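You operate a simulated robot arm through the tools that you are given. There is no shell and no other tool.

The job below is to be done with a simulated robot arm. You get a single attempt, and the scene is never put back.

Task
Swap the nut on the middle stud for the medium knurled collar.
Fine: ease it with the yellow-band ring spanner, lay that back; nut into the nut tray's free pocket, collar run down.

It is judged by the outcome, as a careful person would: the job done as asked, and still so three seconds after it is handed in. It fails if anything else is knocked over, pushed out of place, dropped, spilled or broken.

Robot
A 7-joint arm with a fingered hand, fixed in place. Base frame: the origin is on the floor under the middle of its stand, x ahead of it, y to its left, z up. Lengths are in cm, angles in rad, forces in N, time in s.
It reaches about 76.2 cm from its shoulder. Its first joint turns from -1.204 to 3.002 rad. Payload 3.4 kg.
The TCP is the grasp point between the finger pads, 2.5 cm short of the fingertips. In the tool frame z runs along the fingers and y along their closing line. The gripper opens to 8.8 cm; its body begins 2.9 cm behind the TCP. The gripper is a hand of 4 fingers: y runs from the thumb to the fingers, the wrist lies at [-1.3, -9.7, -16.2] in the tool frame, and closing takes about 1.5 s.
Orientation is that of the tool frame in the base frame, as a unit quaternion [x, y, z, w]. With the fingers straight down and the wrist toward the robot, the tool's x, y and z point along [0, 1, 0], [1, 0, 0] and [0, 0, -1] of the base frame.

Tools
- The arm moves only by the tool step_arm. Its argument "plan" is one flat list of numbers, 6 for each row, row after row: the shift along the base's x, y, z in units of 25 mm (1.0 is 25 mm), then the turn, a rotation vector about the base's x, y, z in units of 4 degrees (1.0 is 4 degrees). In form: [tx, ty, tz, wx, wy, wz, tx, ty, tz, wx, wy, wz, ...]. A call has 1 to 20 rows; each row shifts and turns the commanded pose from where the row before left it. "jaw" is the finger opening in cm, from 0 to 8.8, set as the call begins (left out, the last holds). A call with a number of a shift or a turn outside -1 to 1 is refused whole. Each row takes 0.2 s and may step no farther than 5 cm and 0.15 rad from the row before; otherwise, or with a gripper value out of range, the whole call is refused. Where a pose cannot be reached the arm comes as near as it can. A force on the tool above 40 N (or 10 N above the force at the start of the call, whichever is more), or a blocked arm, ends the call early, and 0.2 s more pass. The fingers move at their own pace (about 10.8 cm/s each) and stop on an object; they squeeze with about 32 N. The grip force told is the motor's: it shows also when the fingers shut on nothing. Time passes only in rows, and 0.2 s behind the last, so rows that do not move let the fingers close. It gives the time, the measured TCP pose, the force on the tool (base axes), the opening and the grip force at its end, in the units of the frame above (readings bear some noise), with the torque about the TCP (base axes, N m) and any sound that the robot's microphone picked up.
- Cameras (640 x 400 px; columns grow to the right, rows downward): "scene" is fixed at [5.02, 64.97, 159.2]; the picture's right is [-0.84, -0.54, 0.00], its down [-0.24, 0.38, -0.89] and it looks along [0.48, -0.75, -0.45] (base axes); focal length 361 px, centre (320, 200). "wrist" rides on the gripper at [6.4, -8.3, -9.8] in the tool frame; the picture's right is [-0.62, 0.37, -0.69], its down [-0.71, -0.63, 0.30] and it looks along [-0.32, 0.68, 0.65] (tool axes); focal length 265 px, centre (320, 200). There is no depth. A picture from a camera that has moved, and an enlarged one, comes with that camera's place and axes in the base frame and with its lens.
- grab_frame(camera): a new picture of that camera. No time passes.
- slide_trunk(by): slides the trunk up (or, below 0, down) by that many cm; the arm rides with it, the base frame stays. It gives what a move gives, with no picture.
- finger_targets(index, middle, ring, thumb_bend, thumb_turn): sets how far each is bent, from 0 (flat) to 1 (curled in); at 0.3 the hand is open as for a grip, at 0.7 the pads meet at the TCP. One left out holds its place. A second passes; each finger stops where it meets its share of the squeeze, and holds until it gets a number again. A gripper value or a shape takes the hand back. It gives what a move gives, with no picture; readings hold the bend of each and the force on the fingers (four entries, about 0 where the hand has none), thumb and palm. thumb_turn goes from beside the hand (0) to across from the fingers (1), as for a grip.
- preshape(shape): the hand has 4 fingers and takes this shape, open, in about a second: jaw (thumb against the fingers, like two jaws); tri (thumb and two fingers); tip (a fingertip pinch); poke (one finger out to press); point (the index stretched); flat (the hand flat); cup (the hand cupped); fist (a fist). The gripper value then closes the fingers along that shape, each until it touches; the sizes above hold for jaw. It gives what a move gives, with no picture.
- inspect(camera, box): a new picture of the part [left, top, right, bottom] of that camera's present view, enlarged. No time passes.
- job_done(): hands the job in; it is judged then, once.

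Nothing tells you positions but the pictures and the camera data. Unless the task says otherwise, let go and move clear before handing in.

The tools are called after "Request:" as name(argument=value, ...) on one line, values as JSON. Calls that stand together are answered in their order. step_arm: Moves the arm, as the interface text tells. Its arguments: {"type":"object","properties":{"plan":{"type":"array"},"jaw":{"type":"number"}},"required":["plan"]} The other tools are called the same way: slide_trunk (by) moves the trunk up or down; preshape (shape) gives the hand a shape; finger_targets (index, middle, ring, thumb_bend, thumb_turn) moves the fingers one by one; grab_frame (camera) takes a picture; inspect (camera, box) takes an enlarged picture of a part of a camera's view; job_done () hands the job in.

At the start:

```text
time_s: 0.0
tool_pos: [36.02, -24.83, 116.25]
tcp_rot: [0.707, 0.707, 0.0, 0.0]
force: [0.8, -0.1, -0.3]
torque: [0.01, 0.01, 0.03]
width: 8.76
gripper_force: 0.1
shape: jaw
bend: [0.3, 0.3, 0.3, 0.3, 0.98]
finger forces: [0.1, 0.0, 0.1, 0.0, 0.0, 0.0]
trunk travel left (down, up): [-77.5, 6.5]
```

scene: 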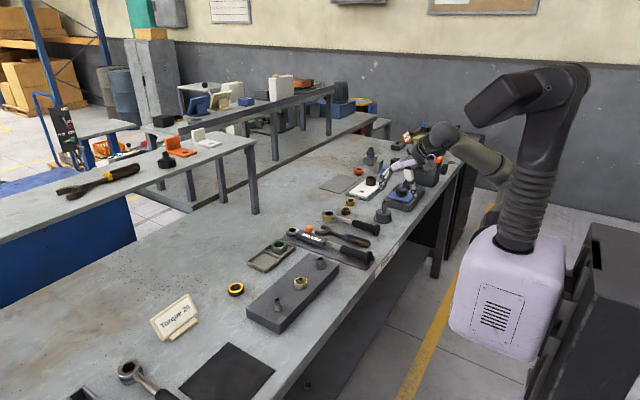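
wrist: 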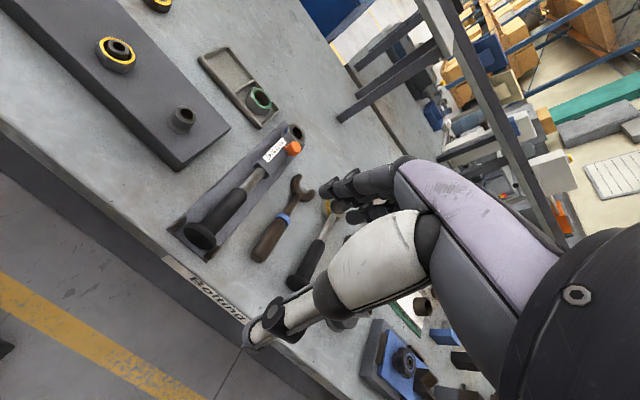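

The bench carries a dark block with three studs (a nut on the middle one), a nut tray, several spanners and collars. I'll look closer before moving anything.

Request:
inspect(camera="scene", box=[220, 220, 380, 320])

Request:
inspect(camera="scene", box=[310, 120, 470, 220])

Request:
inspect(camera="scene", box=[60, 280, 252, 400])

Request:
inspect(camera="wrist", box=[0, 0, 320, 200])

Request:
inspect(camera="wrist", box=[160, 100, 480, 300])

```text
4.00 times, centred on (300, 270) of scene
camera zoom: at [5.02, 64.97, 159.2], right [-0.84, -0.54, 0.0], down [-0.24, 0.38, -0.89], along [0.48, -0.75, -0.45], focal length 1446 px, centre (400, -80)
```

zoom: 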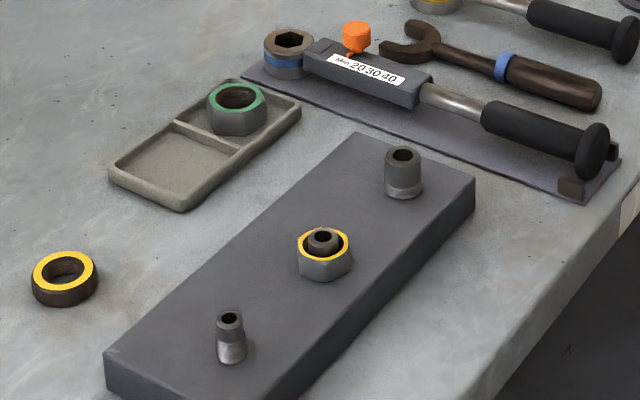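

```text
4.00 times, centred on (390, 170) of scene
camera zoom: at [5.02, 64.97, 159.2], right [-0.84, -0.54, 0.0], down [-0.24, 0.38, -0.89], along [0.48, -0.75, -0.45], focal length 1446 px, centre (40, 320)
```

zoom: 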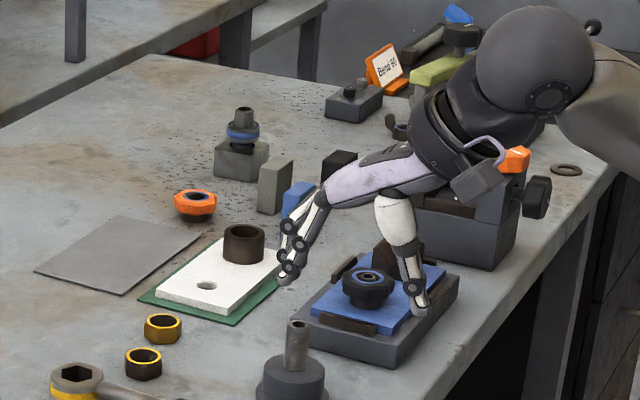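

```text
3.33 times, centred on (156, 340) of scene
camera zoom: at [5.02, 64.97, 159.2], right [-0.84, -0.54, 0.0], down [-0.24, 0.38, -0.89], along [0.48, -0.75, -0.45], focal length 1205 px, centre (867, -267)
```

zoom: 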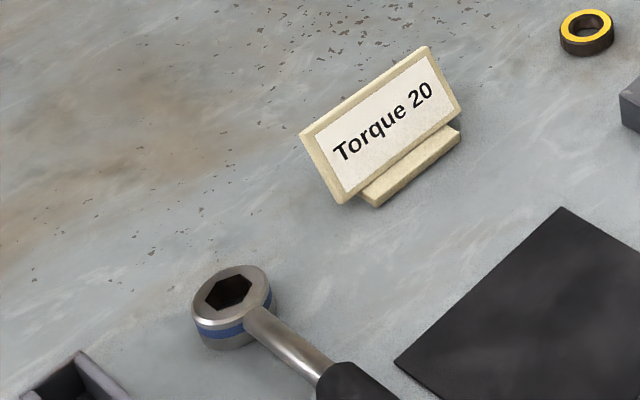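

```text
2.00 times, centred on (160, 100) of wrist
camera zoom: at [27.62, -18.39, 126.06], right [0.37, -0.62, 0.69], down [-0.63, -0.71, -0.3], along [0.68, -0.32, -0.65], focal length 531 px, centre (640, 400)
```

zoom: 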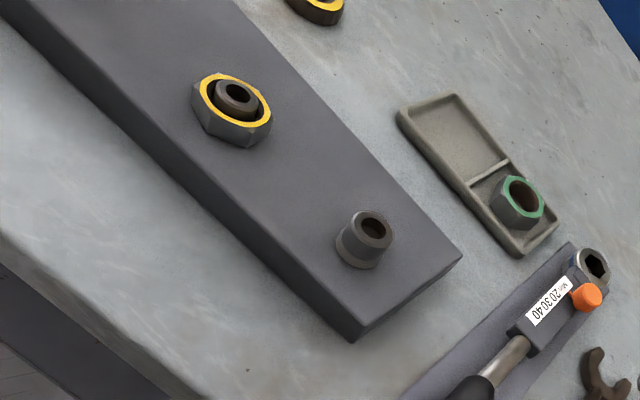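

```text
2.00 times, centred on (320, 200) of wrist
camera zoom: at [27.62, -18.39, 126.06], right [0.37, -0.62, 0.69], down [-0.63, -0.71, -0.3], along [0.68, -0.32, -0.65], focal length 531 px, centre (320, 200)
```

zoom: 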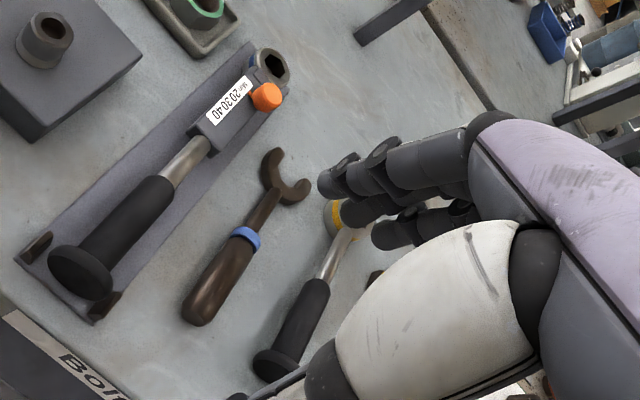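

The middle stud carries a yellow-faced hex nut at roughly (53, 0, 93). I need closer views of the yellow-faced rings and the yellow-band spanner to tell the collars from the nuts.

Request:
inspect(camera="scene", box=[320, 190, 384, 230])

Request:
inspect(camera="scene", box=[220, 275, 252, 295])

Request:
inspect(camera="scene", box=[336, 196, 368, 216])

Request:
inspect(camera="scene", box=[340, 150, 436, 210])

Request:
inspect(camera="scene", box=[270, 270, 334, 310])

```text
10.00 times, centred on (352, 210) of scene
camera zoom: at [5.02, 64.97, 159.2], right [-0.84, -0.54, 0.0], down [-0.24, 0.38, -0.89], along [0.48, -0.75, -0.45], focal length 3614 px, centre (0, 100)
```

zoom: 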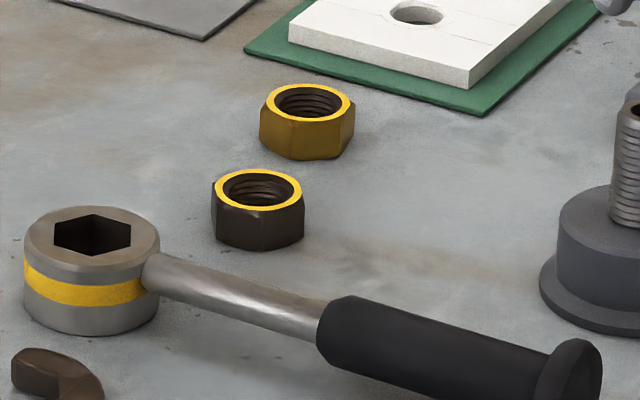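

```text
16.00 times, centred on (236, 285) of scene
camera zoom: at [5.02, 64.97, 159.2], right [-0.84, -0.54, 0.0], down [-0.24, 0.38, -0.89], along [0.48, -0.75, -0.45], focal length 5782 px, centre (1664, -1160)
```

zoom: 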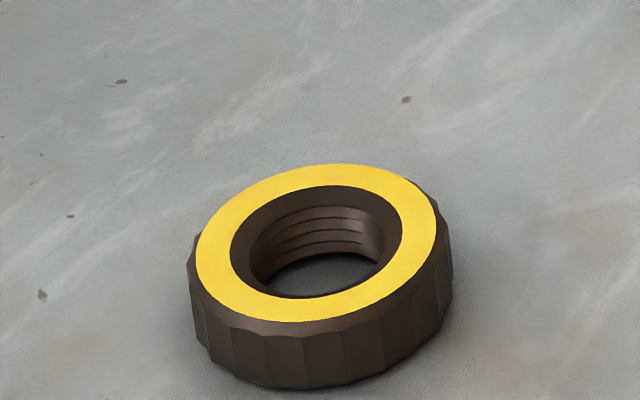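

```text
16.00 times, centred on (352, 206) of scene
camera zoom: at [5.02, 64.97, 159.2], right [-0.84, -0.54, 0.0], down [-0.24, 0.38, -0.89], along [0.48, -0.75, -0.45], focal length 5782 px, centre (-192, 104)
```

zoom: 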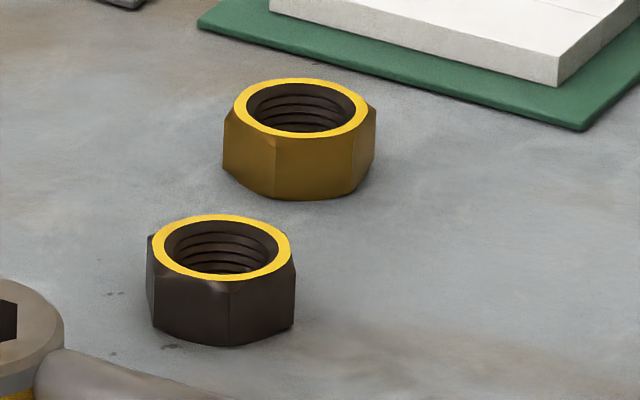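

```text
6.67 times, centred on (388, 180) of scene
camera zoom: at [5.02, 64.97, 159.2], right [-0.84, -0.54, 0.0], down [-0.24, 0.38, -0.89], along [0.48, -0.75, -0.45], focal length 2409 px, centre (-133, 333)
```

zoom: 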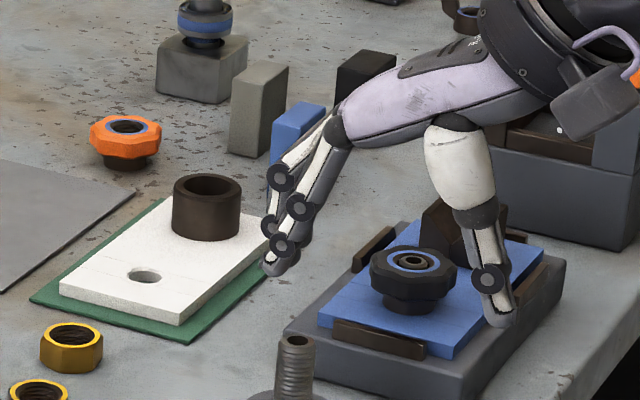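

```text
10.00 times, centred on (302, 290) of scene
camera zoom: at [5.02, 64.97, 159.2], right [-0.84, -0.54, 0.0], down [-0.24, 0.38, -0.89], along [0.48, -0.75, -0.45], focal length 3614 px, centre (500, -700)
```

zoom: 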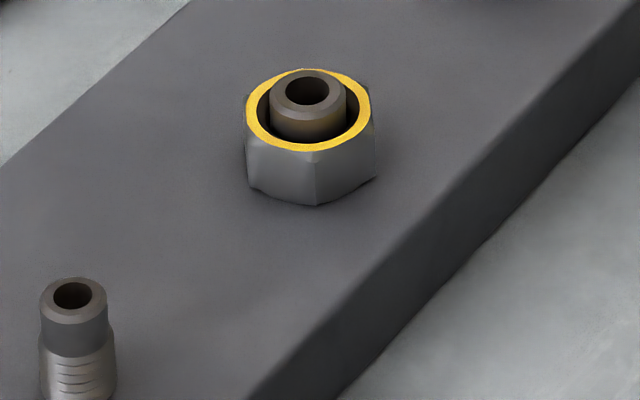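

The only round knurled collar with a yellow face is the ring beside the block at about (68, 10); the other two yellow-faced pieces are plain hex nuts. The yellow-band spanner lies near (68→48, -40). I'll move the hand over to the block for a better triangulation.

Request:
step_arm(plan=[0, 1, 0, 0, 0, 0, 0, 1, 0, 0, 0, 0, 0, 1, 0, 0, 0, 0, 0, 1, 0, 0, 0, 0, 0, 1, 0, 0, 0, 0, 0, 1, 0, 0, 0, 0, 0, 1, 0, 0, 0, 0, 0, 1, 0, 0, 0, 0, 0, 1, 0, 0, 0, 0, 0, 1, 0, 0, 0, 0, 0, 1, 0, 0, 0, 0, 0, 1, 0, 0, 0, 0])

Request:
grab_frame(camera="wrist")

Request:
grab_frame(camera="scene")

```text
time_s: 2.6
tool_pos: [36.05, 5.53, 116.13]
tcp_rot: [0.706, 0.708, 0.0, 0.001]
force: [-0.2, 0.1, -0.7]
torque: [0.0, 0.0, 0.03]
width: 8.76
gripper_force: 0.0
shape: jaw
bend: [0.3, 0.3, 0.3, 0.3, 0.98]
finger forces: [0.0, 0.1, 0.0, 0.0, 0.0, 0.0]
trunk travel left (down, up): [-77.5, 6.5]
```

```text
taken
camera wrist: at [27.57, 11.88, 126.12], right [0.37, -0.62, 0.69], down [-0.63, -0.72, -0.3], along [0.68, -0.32, -0.65], focal length 265 px, centre (320, 200)
```

wrist: 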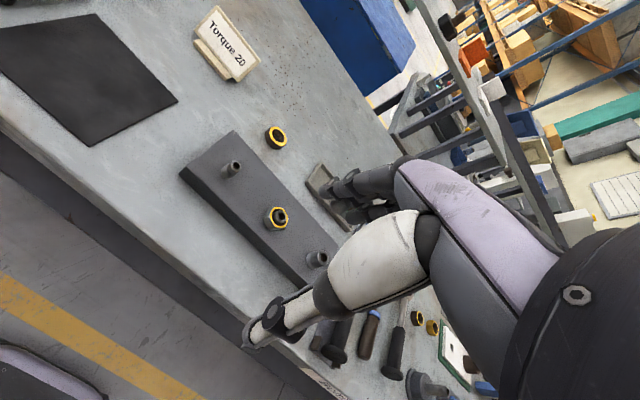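

```text
taken
```

scene: 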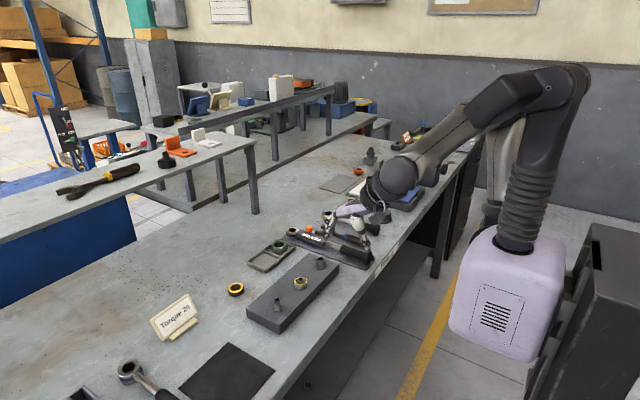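

Request:
inspect(camera="wrist", box=[170, 110, 362, 230])

Request:
inspect(camera="wrist", box=[260, 190, 300, 240])

Request:
inspect(camera="wrist", box=[250, 110, 330, 160])

```text
3.33 times, centred on (266, 170) of wrist
camera zoom: at [27.57, 11.88, 126.12], right [0.37, -0.62, 0.69], down [-0.63, -0.72, -0.3], along [0.68, -0.32, -0.65], focal length 885 px, centre (500, 300)
```

zoom: 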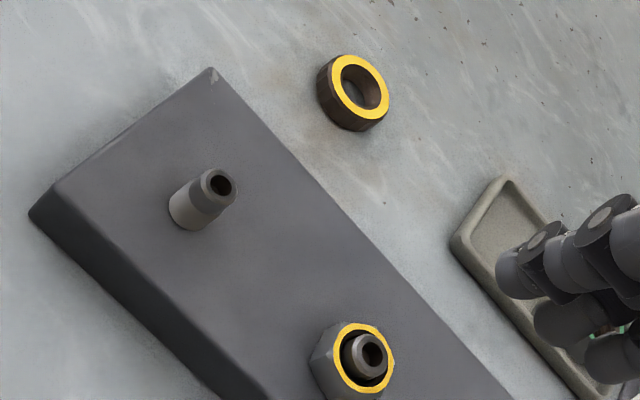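

```text
8.00 times, centred on (280, 215) of wrist
camera zoom: at [27.57, 11.88, 126.12], right [0.37, -0.62, 0.69], down [-0.63, -0.72, -0.3], along [0.68, -0.32, -0.65], focal length 2123 px, centre (640, 80)
```

zoom: 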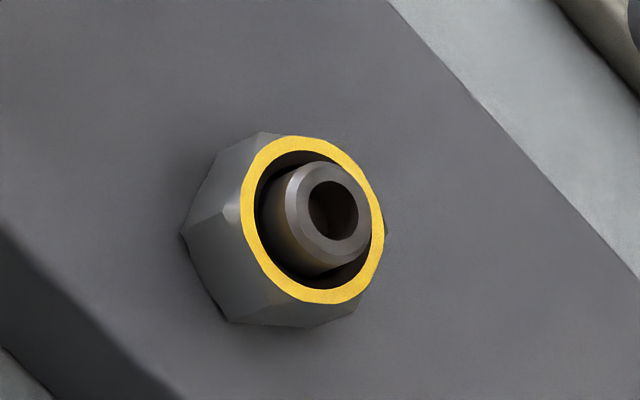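

```text
8.00 times, centred on (290, 135) of wrist
camera zoom: at [27.57, 11.88, 126.12], right [0.37, -0.62, 0.69], down [-0.63, -0.72, -0.3], along [0.68, -0.32, -0.65], focal length 2123 px, centre (560, 720)
```

zoom: 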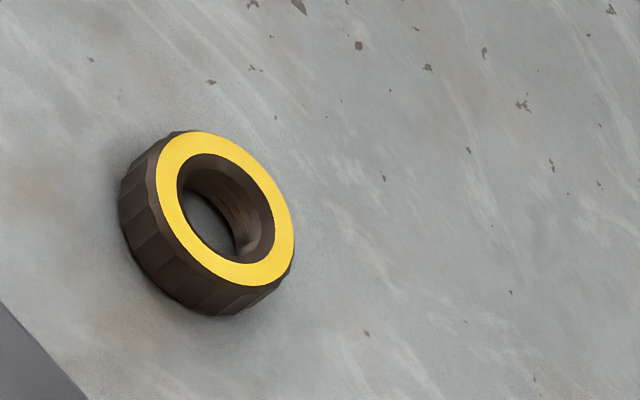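

Triangulating puts the nut's top at about (52.7, 0, 92.4) and the collar's at about (69.9, 9, 88.5). The shoulder looks high (~150), so I'll lower the trunk for reach and raise the arm to compensate.

Request:
slide_trunk(by=-12)

Request:
step_arm(plan=[0, 0, 1, 0, 0, 0, 0, 0, 1, 0, 0, 0, 0, 0, 1, 0, 0, 0, 0, 0, 1, 0, 0, 0, 0, 0, 1, 0, 0, 0])

Request:
slide_trunk(by=-12)

Request:
step_arm(plan=[0, 0, 1, 0, 0, 0, 0, 0, 1, 0, 0, 0, 0, 0, 1, 0, 0, 0, 0, 0, 1, 0, 0, 0, 0, 0, 1, 0, 0, 0])

Request:
grab_frame(camera="scene")

```text
time_s: 4.1
tool_pos: [35.96, 5.42, 104.19]
tcp_rot: [0.707, 0.707, 0.0, 0.0]
force: [-0.3, -0.5, -0.1]
torque: [0.0, 0.02, -0.06]
width: 8.73
gripper_force: 0.0
shape: jaw
bend: [0.3, 0.3, 0.3, 0.3, 0.98]
finger forces: [0.0, 0.0, 0.0, 0.1, 0.1, 0.1]
trunk travel left (down, up): [-65.5, 18.5]
```

```text
time_s: 5.3
tool_pos: [36.1, 5.13, 116.92]
tcp_rot: [0.707, 0.707, 0.0, -0.001]
force: [-0.2, -0.5, 0.3]
torque: [-0.01, -0.02, 0.01]
width: 8.77
gripper_force: 0.1
shape: jaw
bend: [0.3, 0.3, 0.3, 0.3, 0.98]
finger forces: [0.0, 0.0, 0.0, 0.0, 0.0, 0.0]
trunk travel left (down, up): [-65.5, 18.5]
```

```text
time_s: 6.8
tool_pos: [36.13, 5.12, 105.06]
tcp_rot: [0.707, 0.707, 0.0, 0.0]
force: [-0.3, 0.0, 0.9]
torque: [-0.01, 0.01, 0.0]
width: 8.78
gripper_force: 0.1
shape: jaw
bend: [0.3, 0.3, 0.3, 0.3, 0.98]
finger forces: [0.0, 0.0, 0.0, 0.0, 0.0, 0.0]
trunk travel left (down, up): [-53.5, 30.5]
```

```text
time_s: 8.0
tool_pos: [36.18, 5.18, 117.42]
tcp_rot: [0.706, 0.708, -0.001, 0.0]
force: [0.3, 0.9, 0.6]
torque: [0.01, 0.02, 0.01]
width: 8.77
gripper_force: 0.0
shape: jaw
bend: [0.3, 0.3, 0.3, 0.3, 0.98]
finger forces: [0.1, 0.1, 0.0, 0.0, 0.1, 0.0]
trunk travel left (down, up): [-53.5, 30.5]
```

```text
taken
```

scene: 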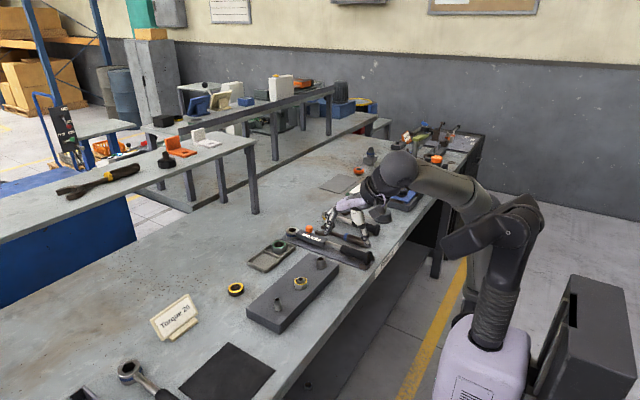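

The arm now sits lower with more room to bend. Next I'll move over the yellow-band spanner to measure it.

Request:
step_arm(plan=[0, -1, 0, 0, 0, 0, 0, -1, 0, 0, 0, 0, 0, -1, 0, 0, 0, 0, 0, -1, 0, 0, 0, 0, 0, -1, 0, 0, 0, 0, 0, -1, 0, 0, 0, 0, 0, -1, 0, 0, 0, 0, 0, -1, 0, 0, 0, 0, 0, -1, 0, 0, 0, 0, 0, -1, 0, 0, 0, 0, 0, -1, 0, 0, 0, 0, 0, -1, 0, 0, 0, 0, 0, -1, 0, 0, 0, 0])

Request:
grab_frame(camera="wrist")

Request:
grab_frame(camera="scene")

```text
time_s: 10.8
tool_pos: [36.1, -27.31, 117.63]
tcp_rot: [0.708, 0.706, 0.0, 0.0]
force: [0.2, -0.2, -0.8]
torque: [0.0, 0.01, 0.04]
width: 8.75
gripper_force: 0.2
shape: jaw
bend: [0.3, 0.3, 0.3, 0.3, 0.98]
finger forces: [0.0, 0.0, 0.0, 0.1, 0.0, 0.0]
trunk travel left (down, up): [-53.5, 30.5]
```

```text
taken
camera wrist: at [27.65, -20.85, 127.55], right [0.37, -0.62, 0.69], down [-0.63, -0.71, -0.3], along [0.68, -0.32, -0.65], focal length 265 px, centre (320, 200)
```

wrist: 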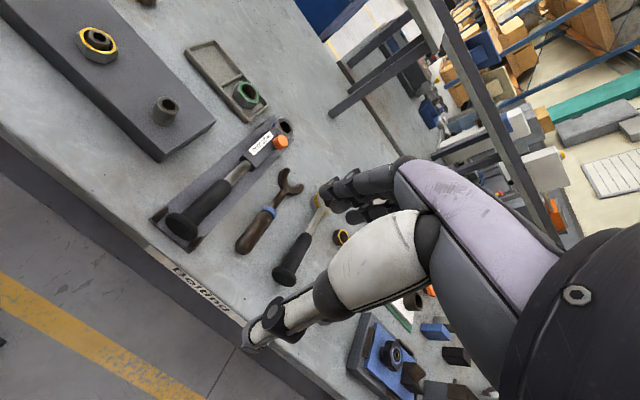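

```text
taken
```

scene: 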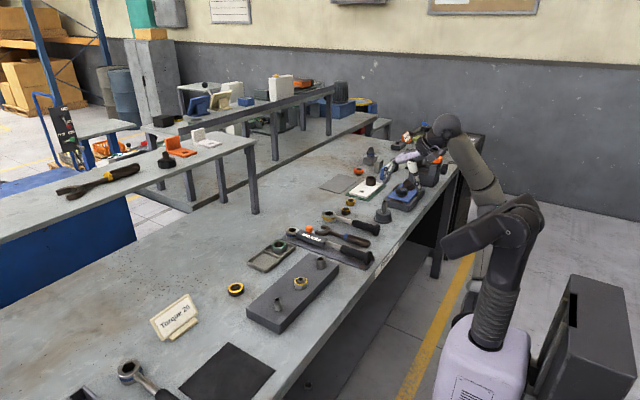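

The spanner's handle end is near (48.2, -41.4, 90) with the ring toward +x, so to grip the handle the hand must close along y. I'll turn the hand -90° about z at this safe height and check that the arm can follow.

Request:
step_arm(plan=[0.5, -0.2, 0, 0, 0, -1, 0.5, -0.2, 0, 0, 0, -1, 0.5, -0.2, 0, 0, 0, -1, 0.5, -0.2, 0, 0, 0, -1, 0.5, -0.2, 0, 0, 0, -1, 0.5, -0.2, 0, 0, 0, -1, 0.5, -0.2, 0, 0, 0, -1, 0.5, -0.2, 0, 0, 0, -1, 0.5, -0.2, 0, 0, 0, -1, 0.5, -0.2, 0, 0, 0, -1, 0.5, -0.2, 0, 0, 0, -1])

Request:
grab_frame(camera="scene")

Request:
grab_frame(camera="wrist")

```text
time_s: 13.2
tool_pos: [50.17, -32.75, 117.35]
tcp_rot: [0.92, 0.391, 0.0, 0.0]
force: [0.1, 0.2, -0.3]
torque: [0.0, 0.02, 0.02]
width: 8.76
gripper_force: 0.0
shape: jaw
bend: [0.3, 0.3, 0.3, 0.3, 0.98]
finger forces: [0.1, 0.0, 0.0, 0.0, 0.0, 0.0]
trunk travel left (down, up): [-53.5, 30.5]
```

```text
taken
```

scene: 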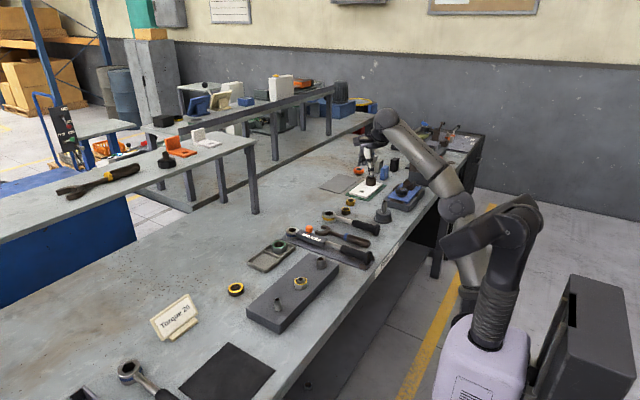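

```text
taken
camera wrist: at [48.51, -22.37, 127.32], right [-0.17, -0.7, 0.69], down [-0.95, -0.08, -0.3], along [0.27, -0.71, -0.65], focal length 265 px, centre (320, 200)
```

wrist: 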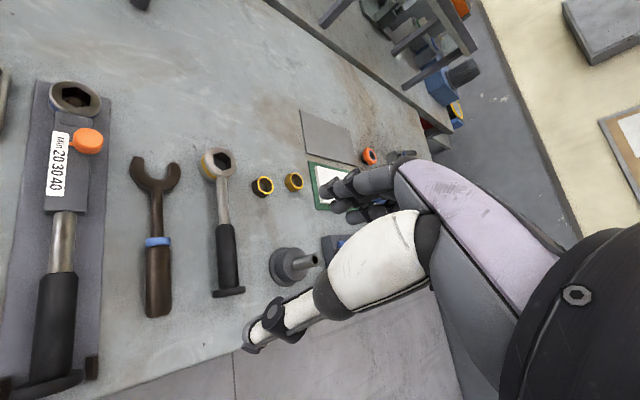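

Request:
inspect(camera="wrist", box=[150, 130, 310, 310])

Request:
inspect(camera="scene", box=[320, 195, 400, 245])

```text
2.22 times, centred on (230, 220) of wrist
camera zoom: at [48.51, -22.37, 127.32], right [-0.17, -0.7, 0.69], down [-0.95, -0.08, -0.3], along [0.27, -0.71, -0.65], focal length 590 px, centre (520, 156)
```

zoom: 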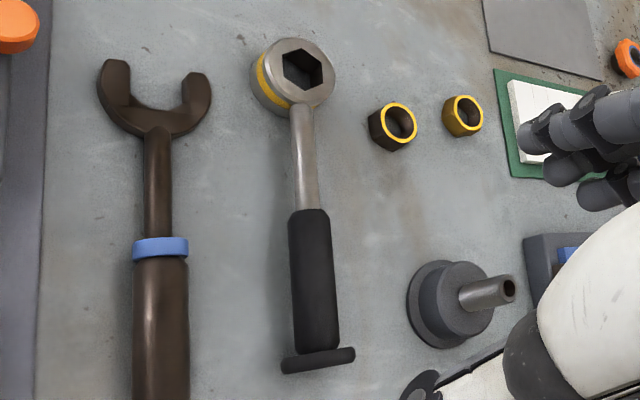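

```text
8.00 times, centred on (360, 220) of scene
camera zoom: at [5.02, 64.97, 159.2], right [-0.84, -0.54, 0.0], down [-0.24, 0.38, -0.89], along [0.48, -0.75, -0.45], focal length 2891 px, centre (0, 40)
```

zoom: 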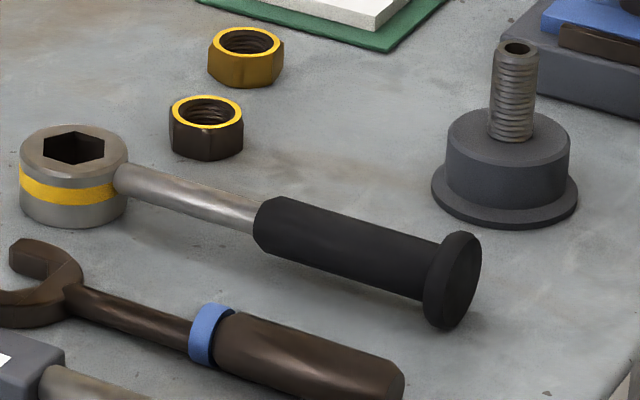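

The -44° turn worked and gives a clear view of the spanner. I'll finish the turn to -90° while moving over the handle, then take another view for height.

Request:
step_arm(plan=[0.2, -0.1, 0, 0, 0, -1, 0.2, -0.1, 0, 0, 0, -1, 0.2, -0.1, 0, 0, 0, -1, 0.2, -0.1, 0, 0, 0, -1, 0.2, -0.1, 0, 0, 0, -1, 0.2, -0.1, 0, 0, 0, -1, 0.2, -0.1, 0, 0, 0, -1, 0.2, -0.1, 0, 0, 0, -1, 0.2, -0.1, -0.2, 0, 0, -1, 0.2, -0.1, -0.3, 0, 0, -1, 0.2, -0.1, -0.5, 0, 0, -1, 0, 0, -0.5, 0, 0, -0.5])

Request:
grab_frame(camera="scene")

Request:
grab_frame(camera="wrist")

```text
time_s: 15.8
tool_pos: [52.29, -32.94, 109.98]
tcp_rot: [1.0, 0.0, 0.001, 0.0]
force: [-0.2, -0.6, -0.5]
torque: [-0.03, 0.04, 0.02]
width: 8.75
gripper_force: 0.1
shape: jaw
bend: [0.3, 0.3, 0.3, 0.3, 0.98]
finger forces: [0.0, 0.0, 0.0, 0.1, 0.0, 0.0]
out of reach, approached as far as the arm can: row 3, 4, 5, 6, 7, 8
trunk travel left (down, up): [-53.5, 30.5]
```

```text
taken
```

scene: 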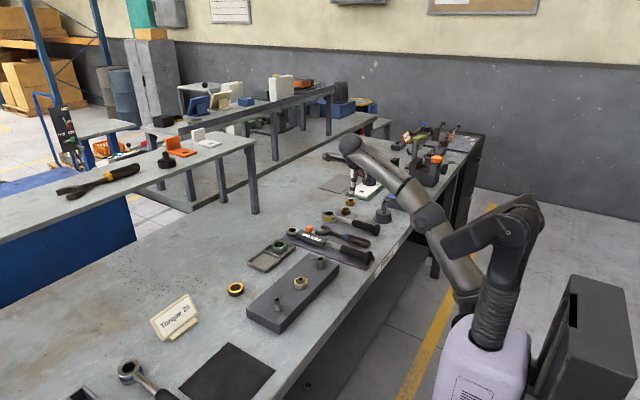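

```text
taken
camera wrist: at [58.6, -24.69, 119.87], right [-0.62, -0.37, 0.69], down [-0.71, 0.63, -0.31], along [-0.32, -0.68, -0.65], focal length 265 px, centre (320, 200)
```

wrist: 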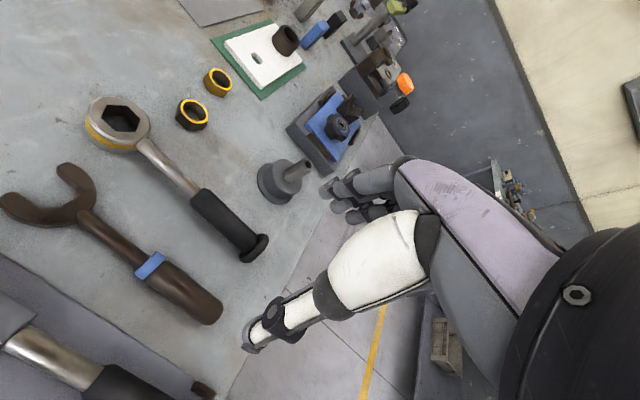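

Request:
inspect(camera="wrist", box=[70, 80, 290, 280])

```text
2.00 times, centred on (180, 180) of wrist
camera zoom: at [58.6, -24.69, 119.87], right [-0.62, -0.37, 0.69], down [-0.71, 0.63, -0.31], along [-0.32, -0.68, -0.65], focal length 531 px, centre (600, 240)
```

zoom: 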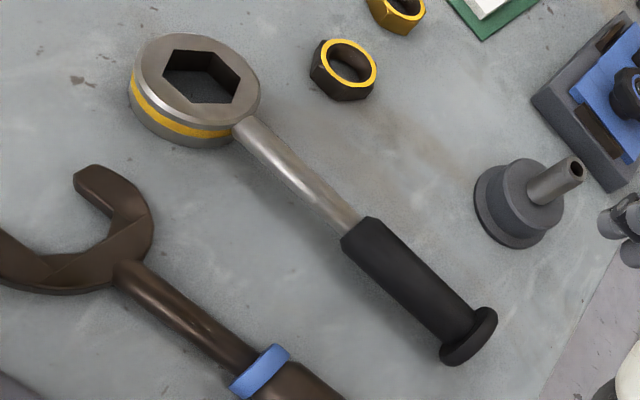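

Two wrist views agree: ring top centre at about (68.7, -41.45, 89.6), handle axis along x at y ≈ -41.5, z ≈ 89. I'll check the hand's shape in the scene view before I go down on the handle.

Request:
inspect(camera="scene", box=[310, 120, 470, 260])

```text
2.86 times, centred on (390, 190) of scene
camera zoom: at [5.02, 64.97, 159.2], right [-0.84, -0.54, 0.0], down [-0.24, 0.38, -0.89], along [0.48, -0.75, -0.45], focal length 1032 px, centre (120, 229)
```

zoom: 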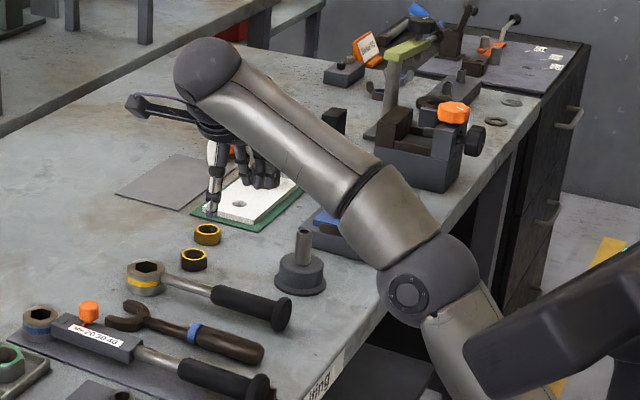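

Request:
step_arm(plan=[0, 0, 0, 0, 0, 0], jaw=6.5)

```text
time_s: 16.2
tool_pos: [52.28, -32.94, 109.92]
tcp_rot: [1.0, 0.0, 0.0, -0.001]
force: [0.1, 0.0, 0.3]
torque: [0.0, -0.02, 0.0]
width: 6.51
gripper_force: 0.2
shape: jaw
bend: [0.27, 0.36, 0.33, 0.55, 0.99]
finger forces: [0.1, 0.1, 0.1, 0.1, 0.1, 0.1]
trunk travel left (down, up): [-53.5, 30.5]
```

Request:
step_arm(plan=[0.2, -0.8, -0.2, 0, 0, 0, 0.2, -0.8, -0.2, 0, 0, 0, 0.2, -0.8, -0.4, 0, 0, 0, 0.1, -0.8, -0.6, 0, 0, 0, 0, -0.24, -0.6, 0, 0, 0])

Request:
grab_frame(camera="wrist")

Request:
inspect(camera="scene", box=[310, 120, 470, 260])

```text
time_s: 17.4
tool_pos: [54.44, -41.74, 104.97]
tcp_rot: [1.0, 0.0, 0.0, -0.001]
force: [-0.3, 0.7, -0.3]
torque: [-0.03, 0.0, 0.0]
width: 6.53
gripper_force: 0.0
shape: jaw
bend: [0.27, 0.36, 0.33, 0.55, 0.99]
finger forces: [0.0, 0.1, 0.1, 0.1, 0.0, 0.0]
out of reach, approached as far as the arm can: row 3, 5
trunk travel left (down, up): [-53.5, 30.5]
```

```text
taken
camera wrist: at [60.72, -33.41, 114.86], right [-0.62, -0.37, 0.69], down [-0.71, 0.63, -0.3], along [-0.32, -0.68, -0.65], focal length 265 px, centre (320, 200)
```

wrist: 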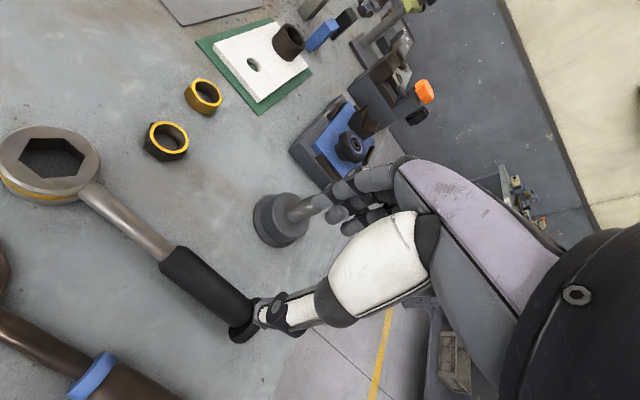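

```text
2.86 times, centred on (390, 190) of scene
camera zoom: at [5.02, 64.97, 159.2], right [-0.84, -0.54, 0.0], down [-0.24, 0.38, -0.89], along [0.48, -0.75, -0.45], focal length 1032 px, centre (120, 229)
```

zoom: 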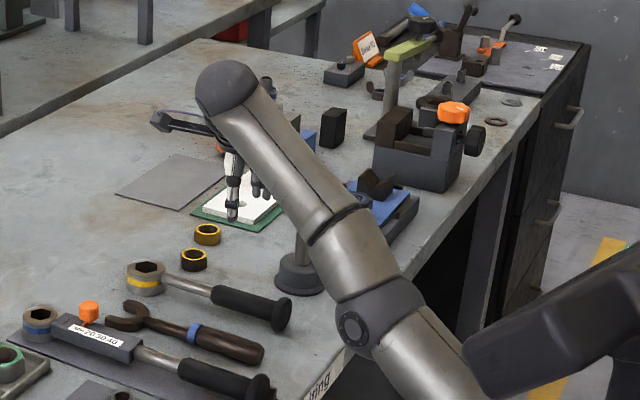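

The grip point is lined up over the black handle: its projection straight down falls on the handle. I'll go down in stages and check reach.

Request:
step_arm(plan=[0, 0, -0.8, 0, 0, 0, 0, 0, -0.8, 0, 0, 0, 0, 0, -0.8, 0, 0, 0, 0, 0, -0.8, 0, 0, 0])

Request:
grab_frame(camera="wrist")

Request:
inspect(camera="scene", box=[310, 120, 470, 260])

```text
time_s: 18.4
tool_pos: [57.53, -42.75, 98.82]
tcp_rot: [1.0, 0.0, 0.0, 0.0]
force: [-0.3, -0.1, -0.1]
torque: [0.01, 0.01, 0.0]
width: 6.54
gripper_force: 0.1
shape: jaw
bend: [0.27, 0.36, 0.33, 0.55, 0.99]
finger forces: [0.1, 0.0, 0.1, 0.1, 0.0, 0.0]
out of reach, approached as far as the arm can: row 1, 2, 3, 4
trunk travel left (down, up): [-53.5, 30.5]
```

```text
taken
camera wrist: at [63.85, -34.44, 108.7], right [-0.62, -0.37, 0.69], down [-0.71, 0.63, -0.3], along [-0.32, -0.68, -0.65], focal length 265 px, centre (320, 200)
```

wrist: 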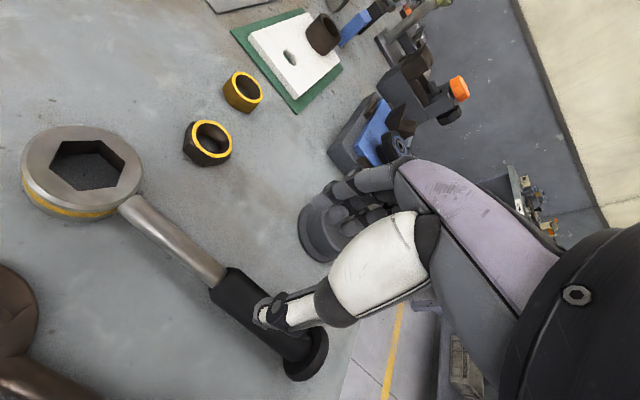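

```text
2.86 times, centred on (390, 190) of scene
camera zoom: at [5.02, 64.97, 159.2], right [-0.84, -0.54, 0.0], down [-0.24, 0.38, -0.89], along [0.48, -0.75, -0.45], focal length 1032 px, centre (120, 229)
```

zoom: 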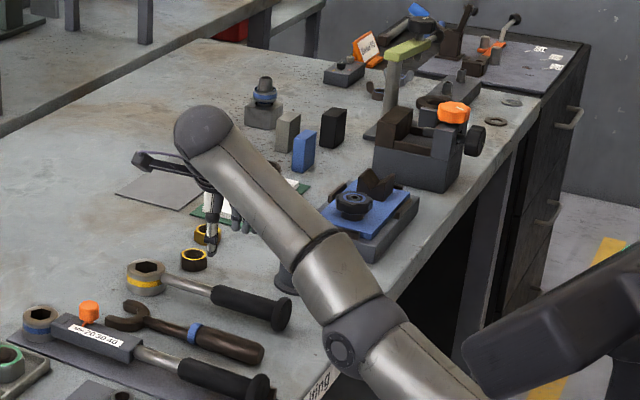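

At this trunk height a wrist limit pushes the hand forward as it goes down. A higher shoulder would let the forearm slope down into the hand, so I'll raise the trunk and try again.

Request:
slide_trunk(by=14)

Request:
step_arm(plan=[-0.3, 0.1, -0.8, 0, 0, 0, -0.3, 0.1, -0.8, 0, 0, 0, -0.3, 0.1, -0.8, 0, 0, 0, -0.3, 0.1, -0.8, 0, 0, 0, 0, 0, -0.4, 0, 0, 0])

Request:
grab_frame(camera="scene")

```text
time_s: 20.1
tool_pos: [57.57, -42.68, 112.74]
tcp_rot: [1.0, 0.0, 0.0, 0.0]
force: [0.1, 0.8, -0.1]
torque: [-0.01, 0.0, -0.02]
width: 6.52
gripper_force: 0.1
shape: jaw
bend: [0.27, 0.36, 0.33, 0.55, 0.99]
finger forces: [0.0, 0.0, 0.0, 0.1, 0.0, 0.0]
trunk travel left (down, up): [-67.5, 16.5]
```

```text
time_s: 21.3
tool_pos: [59.93, -43.72, 105.85]
tcp_rot: [1.0, 0.0, -0.001, -0.001]
force: [1.0, 0.6, -0.5]
torque: [0.02, -0.02, 0.02]
width: 6.52
gripper_force: 0.0
shape: jaw
bend: [0.27, 0.36, 0.33, 0.55, 0.99]
finger forces: [0.0, 0.1, 0.0, 0.0, 0.1, 0.0]
out of reach, approached as far as the arm can: row 1, 2, 3, 4, 5
trunk travel left (down, up): [-67.5, 16.5]
```

```text
taken
```

scene: 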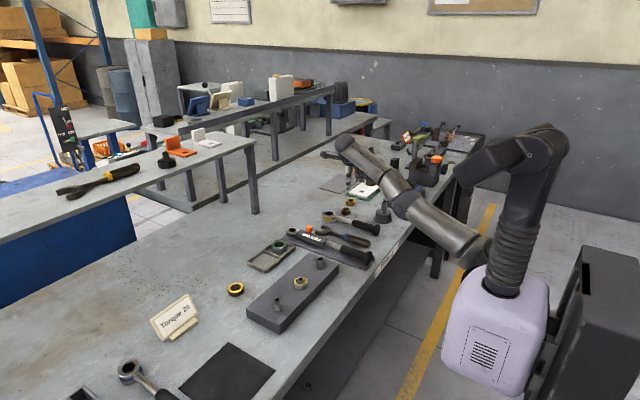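

The arm still can't bring the hand back to x≈54 in this orientation. I'll look closely at the arm's posture to see which joint is limiting.

Request:
inspect(camera="scene", box=[320, 100, 600, 320])

```text
1.82 times, centred on (460, 210) of scene
camera zoom: at [5.02, 64.97, 159.2], right [-0.84, -0.54, 0.0], down [-0.24, 0.38, -0.89], along [0.48, -0.75, -0.45], focal length 657 px, centre (66, 182)
```

zoom: 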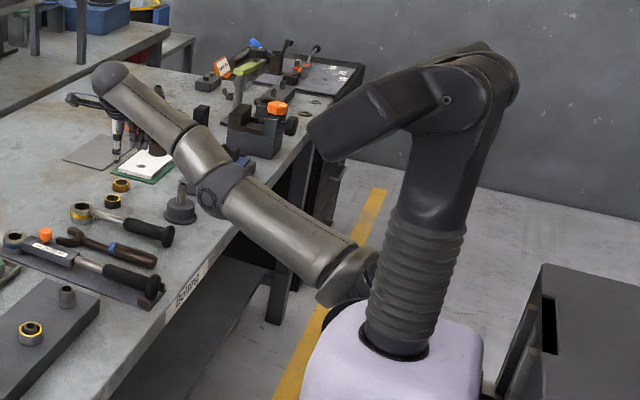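

The black boxed part is the head; the arm's real shoulder is lower, at about (8, -13, 108). That makes the hand's yaw of -90° a sideways wrist bend past its limit. I'll raise the trunk fully, unwind the yaw a little, lower the hand and then turn back to -90° so the forearm slopes down.

Request:
slide_trunk(by=16)

Request:
step_arm(plan=[-0.4, 0.2, 0, 0, 0, 1, -0.4, 0.2, 0, 0, 0, 1, -0.4, 0.2, 0, 0, 0, 1, -0.4, 0.2, 0, 0, 0, 1, -0.4, 0.2, 0, 0, 0, 1, -0.4, 0, 0, 0, 0, 1, -0.2, 0, -0.6, 0, 0, 1, 0, 0, -0.8, 0, 0, 1, 0, 0, -0.8, 0, 0, 1, 0, 0, -0.8, 0, 0, 1, 0, 0, -0.8, 0, 0, 0])

Request:
inspect(camera="scene", box=[320, 100, 600, 320])

```text
time_s: 23.1
tool_pos: [59.84, -43.74, 121.81]
tcp_rot: [1.0, -0.001, -0.001, -0.001]
force: [0.6, 0.0, -0.2]
torque: [-0.01, -0.01, 0.0]
width: 6.51
gripper_force: 0.1
shape: jaw
bend: [0.27, 0.36, 0.33, 0.55, 0.99]
finger forces: [0.0, 0.1, 0.0, 0.1, 0.1, 0.1]
trunk travel left (down, up): [-83.5, 0.5]
```

```text
time_s: 25.5
tool_pos: [65.15, -46.08, 116.24]
tcp_rot: [0.939, 0.343, -0.001, -0.002]
force: [0.2, 0.8, 0.0]
torque: [0.01, 0.03, -0.02]
width: 6.52
gripper_force: 0.1
shape: jaw
bend: [0.27, 0.36, 0.33, 0.55, 0.99]
finger forces: [0.0, 0.0, 0.0, 0.1, 0.1, 0.0]
out of reach, approached as far as the arm can: row 1, 2, 3, 4, 5, 6, 7, 8, 9, 10, 11
trunk travel left (down, up): [-83.5, 0.5]
```

```text
1.82 times, centred on (460, 210) of scene
camera zoom: at [5.02, 64.97, 159.2], right [-0.84, -0.54, 0.0], down [-0.24, 0.38, -0.89], along [0.48, -0.75, -0.45], focal length 657 px, centre (66, 182)
```

zoom: 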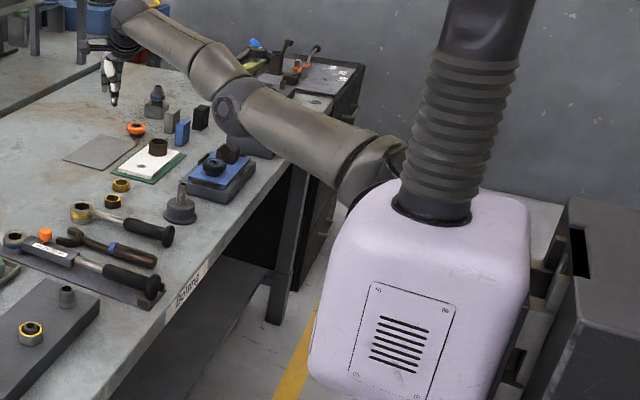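

The arm is stuck stretched out in a poor posture. I'll turn the yaw back to 0 and return toward the starting pose to recover a good arm configuration.

Request:
step_arm(plan=[-0.2, 0, 0, 0, 0, 1, -0.2, 0, 0, 0, 0, 1, -0.2, 0, 0, 0, 0, 1, -0.2, 0, 0, 0, 0, 1, -0.2, 0, 0, 0, 0, 1, -0.2, 0, 0, 0, 0, 1, -0.4, 0, 0, 0, 0, 1, -0.4, 0, 0, 0, 0, 1, -0.4, 0, 0, 0, 0, 1, -0.6, 0, 0, 0, 0, 1, -0.6, 0.2, 0, 0, 0, 1, -0.6, 0.2, 0, 0, 0, 0.5])

Request:
inspect(camera="scene", box=[320, 100, 600, 320])

```text
time_s: 28.1
tool_pos: [61.16, -49.01, 118.23]
tcp_rot: [0.73, 0.683, -0.001, 0.0]
force: [-0.3, -0.1, 0.9]
torque: [0.03, 0.02, 0.01]
width: 6.53
gripper_force: 0.0
shape: jaw
bend: [0.27, 0.36, 0.33, 0.55, 0.99]
finger forces: [0.0, 0.0, 0.1, 0.0, 0.1, 0.0]
out of reach, approached as far as the arm can: row 1, 2, 3, 4, 5, 6, 7, 8, 9, 10, 11, 12
trunk travel left (down, up): [-83.5, 0.5]
```

```text
1.82 times, centred on (460, 210) of scene
camera zoom: at [5.02, 64.97, 159.2], right [-0.84, -0.54, 0.0], down [-0.24, 0.38, -0.89], along [0.48, -0.75, -0.45], focal length 657 px, centre (66, 182)
```

zoom: 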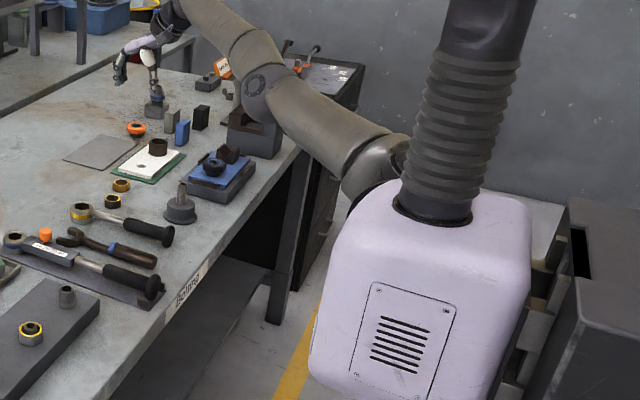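

Request:
step_arm(plan=[-0.6, 0.4, 0, 0, 0, 0.5, -0.6, 0.4, 0, 0, 0, 0.3, -0.6, 0.4, 0, 0, 0, 0, -0.6, 0.4, 0, 0, 0, 0, -0.6, 0.4, 0, 0, 0, 0, -0.8, 0.4, 0, 0, 0, 0, -0.8, 0.4, 0, 0, 0, 0, -0.8, 0.4, 0, 0, 0, 0, -0.8, 0.4, 0, 0, 0, 0, -0.8, 0.4, 0, 0, 0, 0, -0.8, 0.4, 0, 0, 0, 0, -0.8, 0.4, 0, 0, 0, 0])

Request:
inspect(camera="scene", box=[320, 100, 600, 320])

```text
time_s: 30.7
tool_pos: [58.93, -49.96, 121.43]
tcp_rot: [0.712, 0.702, -0.001, 0.0]
force: [-0.5, -0.7, 0.6]
torque: [0.02, 0.02, -0.02]
width: 6.52
gripper_force: 0.0
shape: jaw
bend: [0.27, 0.36, 0.33, 0.55, 0.99]
finger forces: [0.0, 0.0, 0.0, 0.1, 0.1, 0.0]
out of reach, approached as far as the arm can: row 1, 2, 3, 4, 5, 6, 7, 8, 9, 10, 11, 12
trunk travel left (down, up): [-83.5, 0.5]
```

```text
1.82 times, centred on (460, 210) of scene
camera zoom: at [5.02, 64.97, 159.2], right [-0.84, -0.54, 0.0], down [-0.24, 0.38, -0.89], along [0.48, -0.75, -0.45], focal length 657 px, centre (66, 182)
```

zoom: 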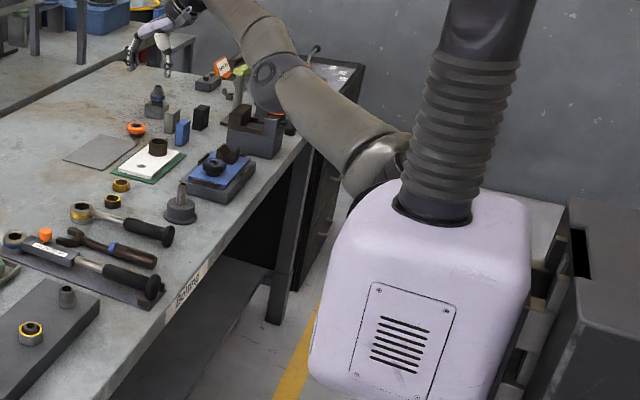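

The arm is blocked by a wrist-flexion limit, with the forearm pointing up while the fingers point down. I'll tilt the fingers forward to free the wrist, pull back, then straighten again.

Request:
step_arm(plan=[0, 0, 0, 0, -1, 0, 0, 0, 0, 0, -1, 0, 0, 0, 0, 0, -1, 0, -0.2, 0.1, 0, 0, -1, 0, -0.4, 0.2, 0, 0, -1, 0, -0.6, 0.3, 0, 0, -1, 0, -0.6, 0.3, 0, 0, -1, 0, -0.6, 0.3, 0, 0, -1, 0, -0.6, 0.3, 0, 0, 0, 0, -0.6, 0.3, 0, 0, 0, 0, -0.6, 0.3, 0, 0, 0, 0, -0.6, 0.3, 0, 0, 0, 0])

Request:
inspect(camera="scene", box=[320, 80, 600, 300])

```text
time_s: 33.3
tool_pos: [60.14, -56.96, 126.01]
tcp_rot: [0.684, 0.675, 0.195, 0.193]
force: [-0.2, -0.1, -1.7]
torque: [0.02, -0.03, -0.04]
width: 6.53
gripper_force: 0.1
shape: jaw
bend: [0.27, 0.36, 0.33, 0.55, 0.99]
finger forces: [0.0, 0.0, 0.0, 0.1, 0.0, 0.0]
out of reach, approached as far as the arm can: row 1, 2, 3, 4, 5, 6, 7, 8, 9, 10, 11, 12
trunk travel left (down, up): [-83.5, 0.5]
```

```text
1.82 times, centred on (460, 190) of scene
camera zoom: at [5.02, 64.97, 159.2], right [-0.84, -0.54, 0.0], down [-0.24, 0.38, -0.89], along [0.48, -0.75, -0.45], focal length 657 px, centre (66, 218)
```

zoom: 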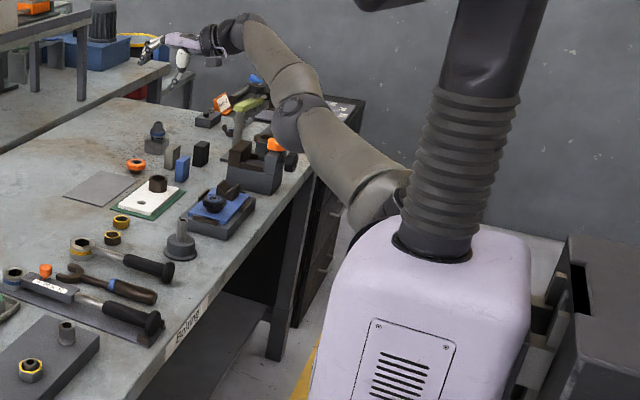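

Request:
step_arm(plan=[0, 0, 0, 0, 0, 0, 0, 0.5, 0, 0, 0, 0, 0, 0.5, 0, 0, 0, 0])

Request:
step_arm(plan=[0, 0, -0.5, 0, 0, 0, 0, 0, -0.5, 0, 0, 0])

Request:
step_arm(plan=[-0.5, 0, 0, 0, 0, 0, -0.5, 0, 0, 0, 0, 0])

```text
time_s: 34.1
tool_pos: [61.19, -55.76, 126.22]
tcp_rot: [0.684, 0.675, 0.196, 0.194]
force: [0.2, 0.1, -0.2]
torque: [0.02, -0.02, 0.0]
width: 6.51
gripper_force: 0.1
shape: jaw
bend: [0.27, 0.36, 0.33, 0.55, 0.99]
finger forces: [0.0, 0.1, 0.0, 0.0, 0.0, 0.1]
out of reach, approached as far as the arm can: row 2, 3
trunk travel left (down, up): [-83.5, 0.5]
```

```text
time_s: 34.7
tool_pos: [61.53, -56.46, 123.75]
tcp_rot: [0.684, 0.676, 0.196, 0.193]
force: [0.0, 0.1, -0.2]
torque: [0.01, 0.01, 0.01]
width: 6.52
gripper_force: 0.0
shape: jaw
bend: [0.27, 0.36, 0.33, 0.55, 0.99]
finger forces: [0.0, 0.0, 0.0, 0.0, 0.0, 0.0]
out of reach, approached as far as the arm can: row 2
trunk travel left (down, up): [-83.5, 0.5]
```

```text
time_s: 35.3
tool_pos: [60.17, -57.57, 124.15]
tcp_rot: [0.684, 0.675, 0.196, 0.192]
force: [-0.3, 0.1, -0.3]
torque: [-0.02, 0.02, -0.01]
width: 6.52
gripper_force: 0.1
shape: jaw
bend: [0.27, 0.36, 0.33, 0.55, 0.99]
finger forces: [0.1, 0.0, 0.1, 0.0, 0.0, 0.1]
out of reach, approached as far as the arm can: row 1, 2
trunk travel left (down, up): [-83.5, 0.5]
```

Moves slide around the shoulder without shrinking the radius. Tilting forward made it worse, so I'll tilt the other way while pulling back.

Request:
step_arm(plan=[0, 0, 0, 0, 1, 0, 0, 0, 0, 0, 1, 0, 0, 0, 0, 0, 1, 0, 0, 0, 0, 0, 1, 0, 0, 0, 0, 0, 1, 0, 0, 0, 0, 0, 1, 0, 0, 0, 0, 0, 1, 0, 0, 0, 0, 0, 1, 0, 0, 0, 0, 0, 1, 0, 0, 0, 0, 0, 1, 0, 0, 0, 0, 0, 1, 0])

Request:
step_arm(plan=[-0.4, 0.3, 0, 0, 0, 0, -0.4, 0.3, 0, 0, 0, 0, -0.4, 0.3, 0, 0, 0, 0])

Request:
inspect(camera="scene", box=[320, 80, 600, 300])

```text
time_s: 37.7
tool_pos: [57.11, -47.68, 119.93]
tcp_rot: [0.708, 0.699, -0.077, -0.074]
force: [0.4, -0.7, 0.2]
torque: [0.02, 0.02, 0.0]
width: 6.53
gripper_force: 0.1
shape: jaw
bend: [0.27, 0.36, 0.33, 0.55, 0.99]
finger forces: [0.0, 0.0, 0.0, 0.0, 0.0, 0.1]
out of reach, approached as far as the arm can: row 1, 2, 3, 4, 5, 6, 7, 8, 9, 10, 11
trunk travel left (down, up): [-83.5, 0.5]
```

```text
time_s: 38.5
tool_pos: [56.7, -47.47, 121.01]
tcp_rot: [0.708, 0.698, -0.076, -0.074]
force: [-0.8, -0.1, -0.3]
torque: [0.0, -0.01, -0.01]
width: 6.56
gripper_force: 0.2
shape: jaw
bend: [0.27, 0.36, 0.33, 0.55, 0.99]
finger forces: [0.0, 0.1, 0.0, 0.1, 0.1, 0.0]
out of reach, approached as far as the arm can: row 1, 2, 3
trunk travel left (down, up): [-83.5, 0.5]
```

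```text
1.82 times, centred on (460, 190) of scene
camera zoom: at [5.02, 64.97, 159.2], right [-0.84, -0.54, 0.0], down [-0.24, 0.38, -0.89], along [0.48, -0.75, -0.45], focal length 657 px, centre (66, 218)
```

zoom: 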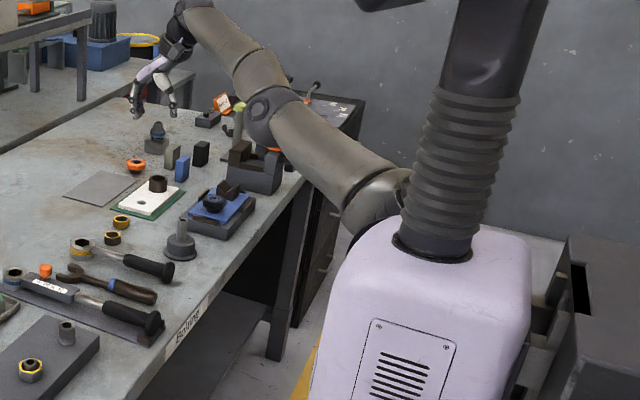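

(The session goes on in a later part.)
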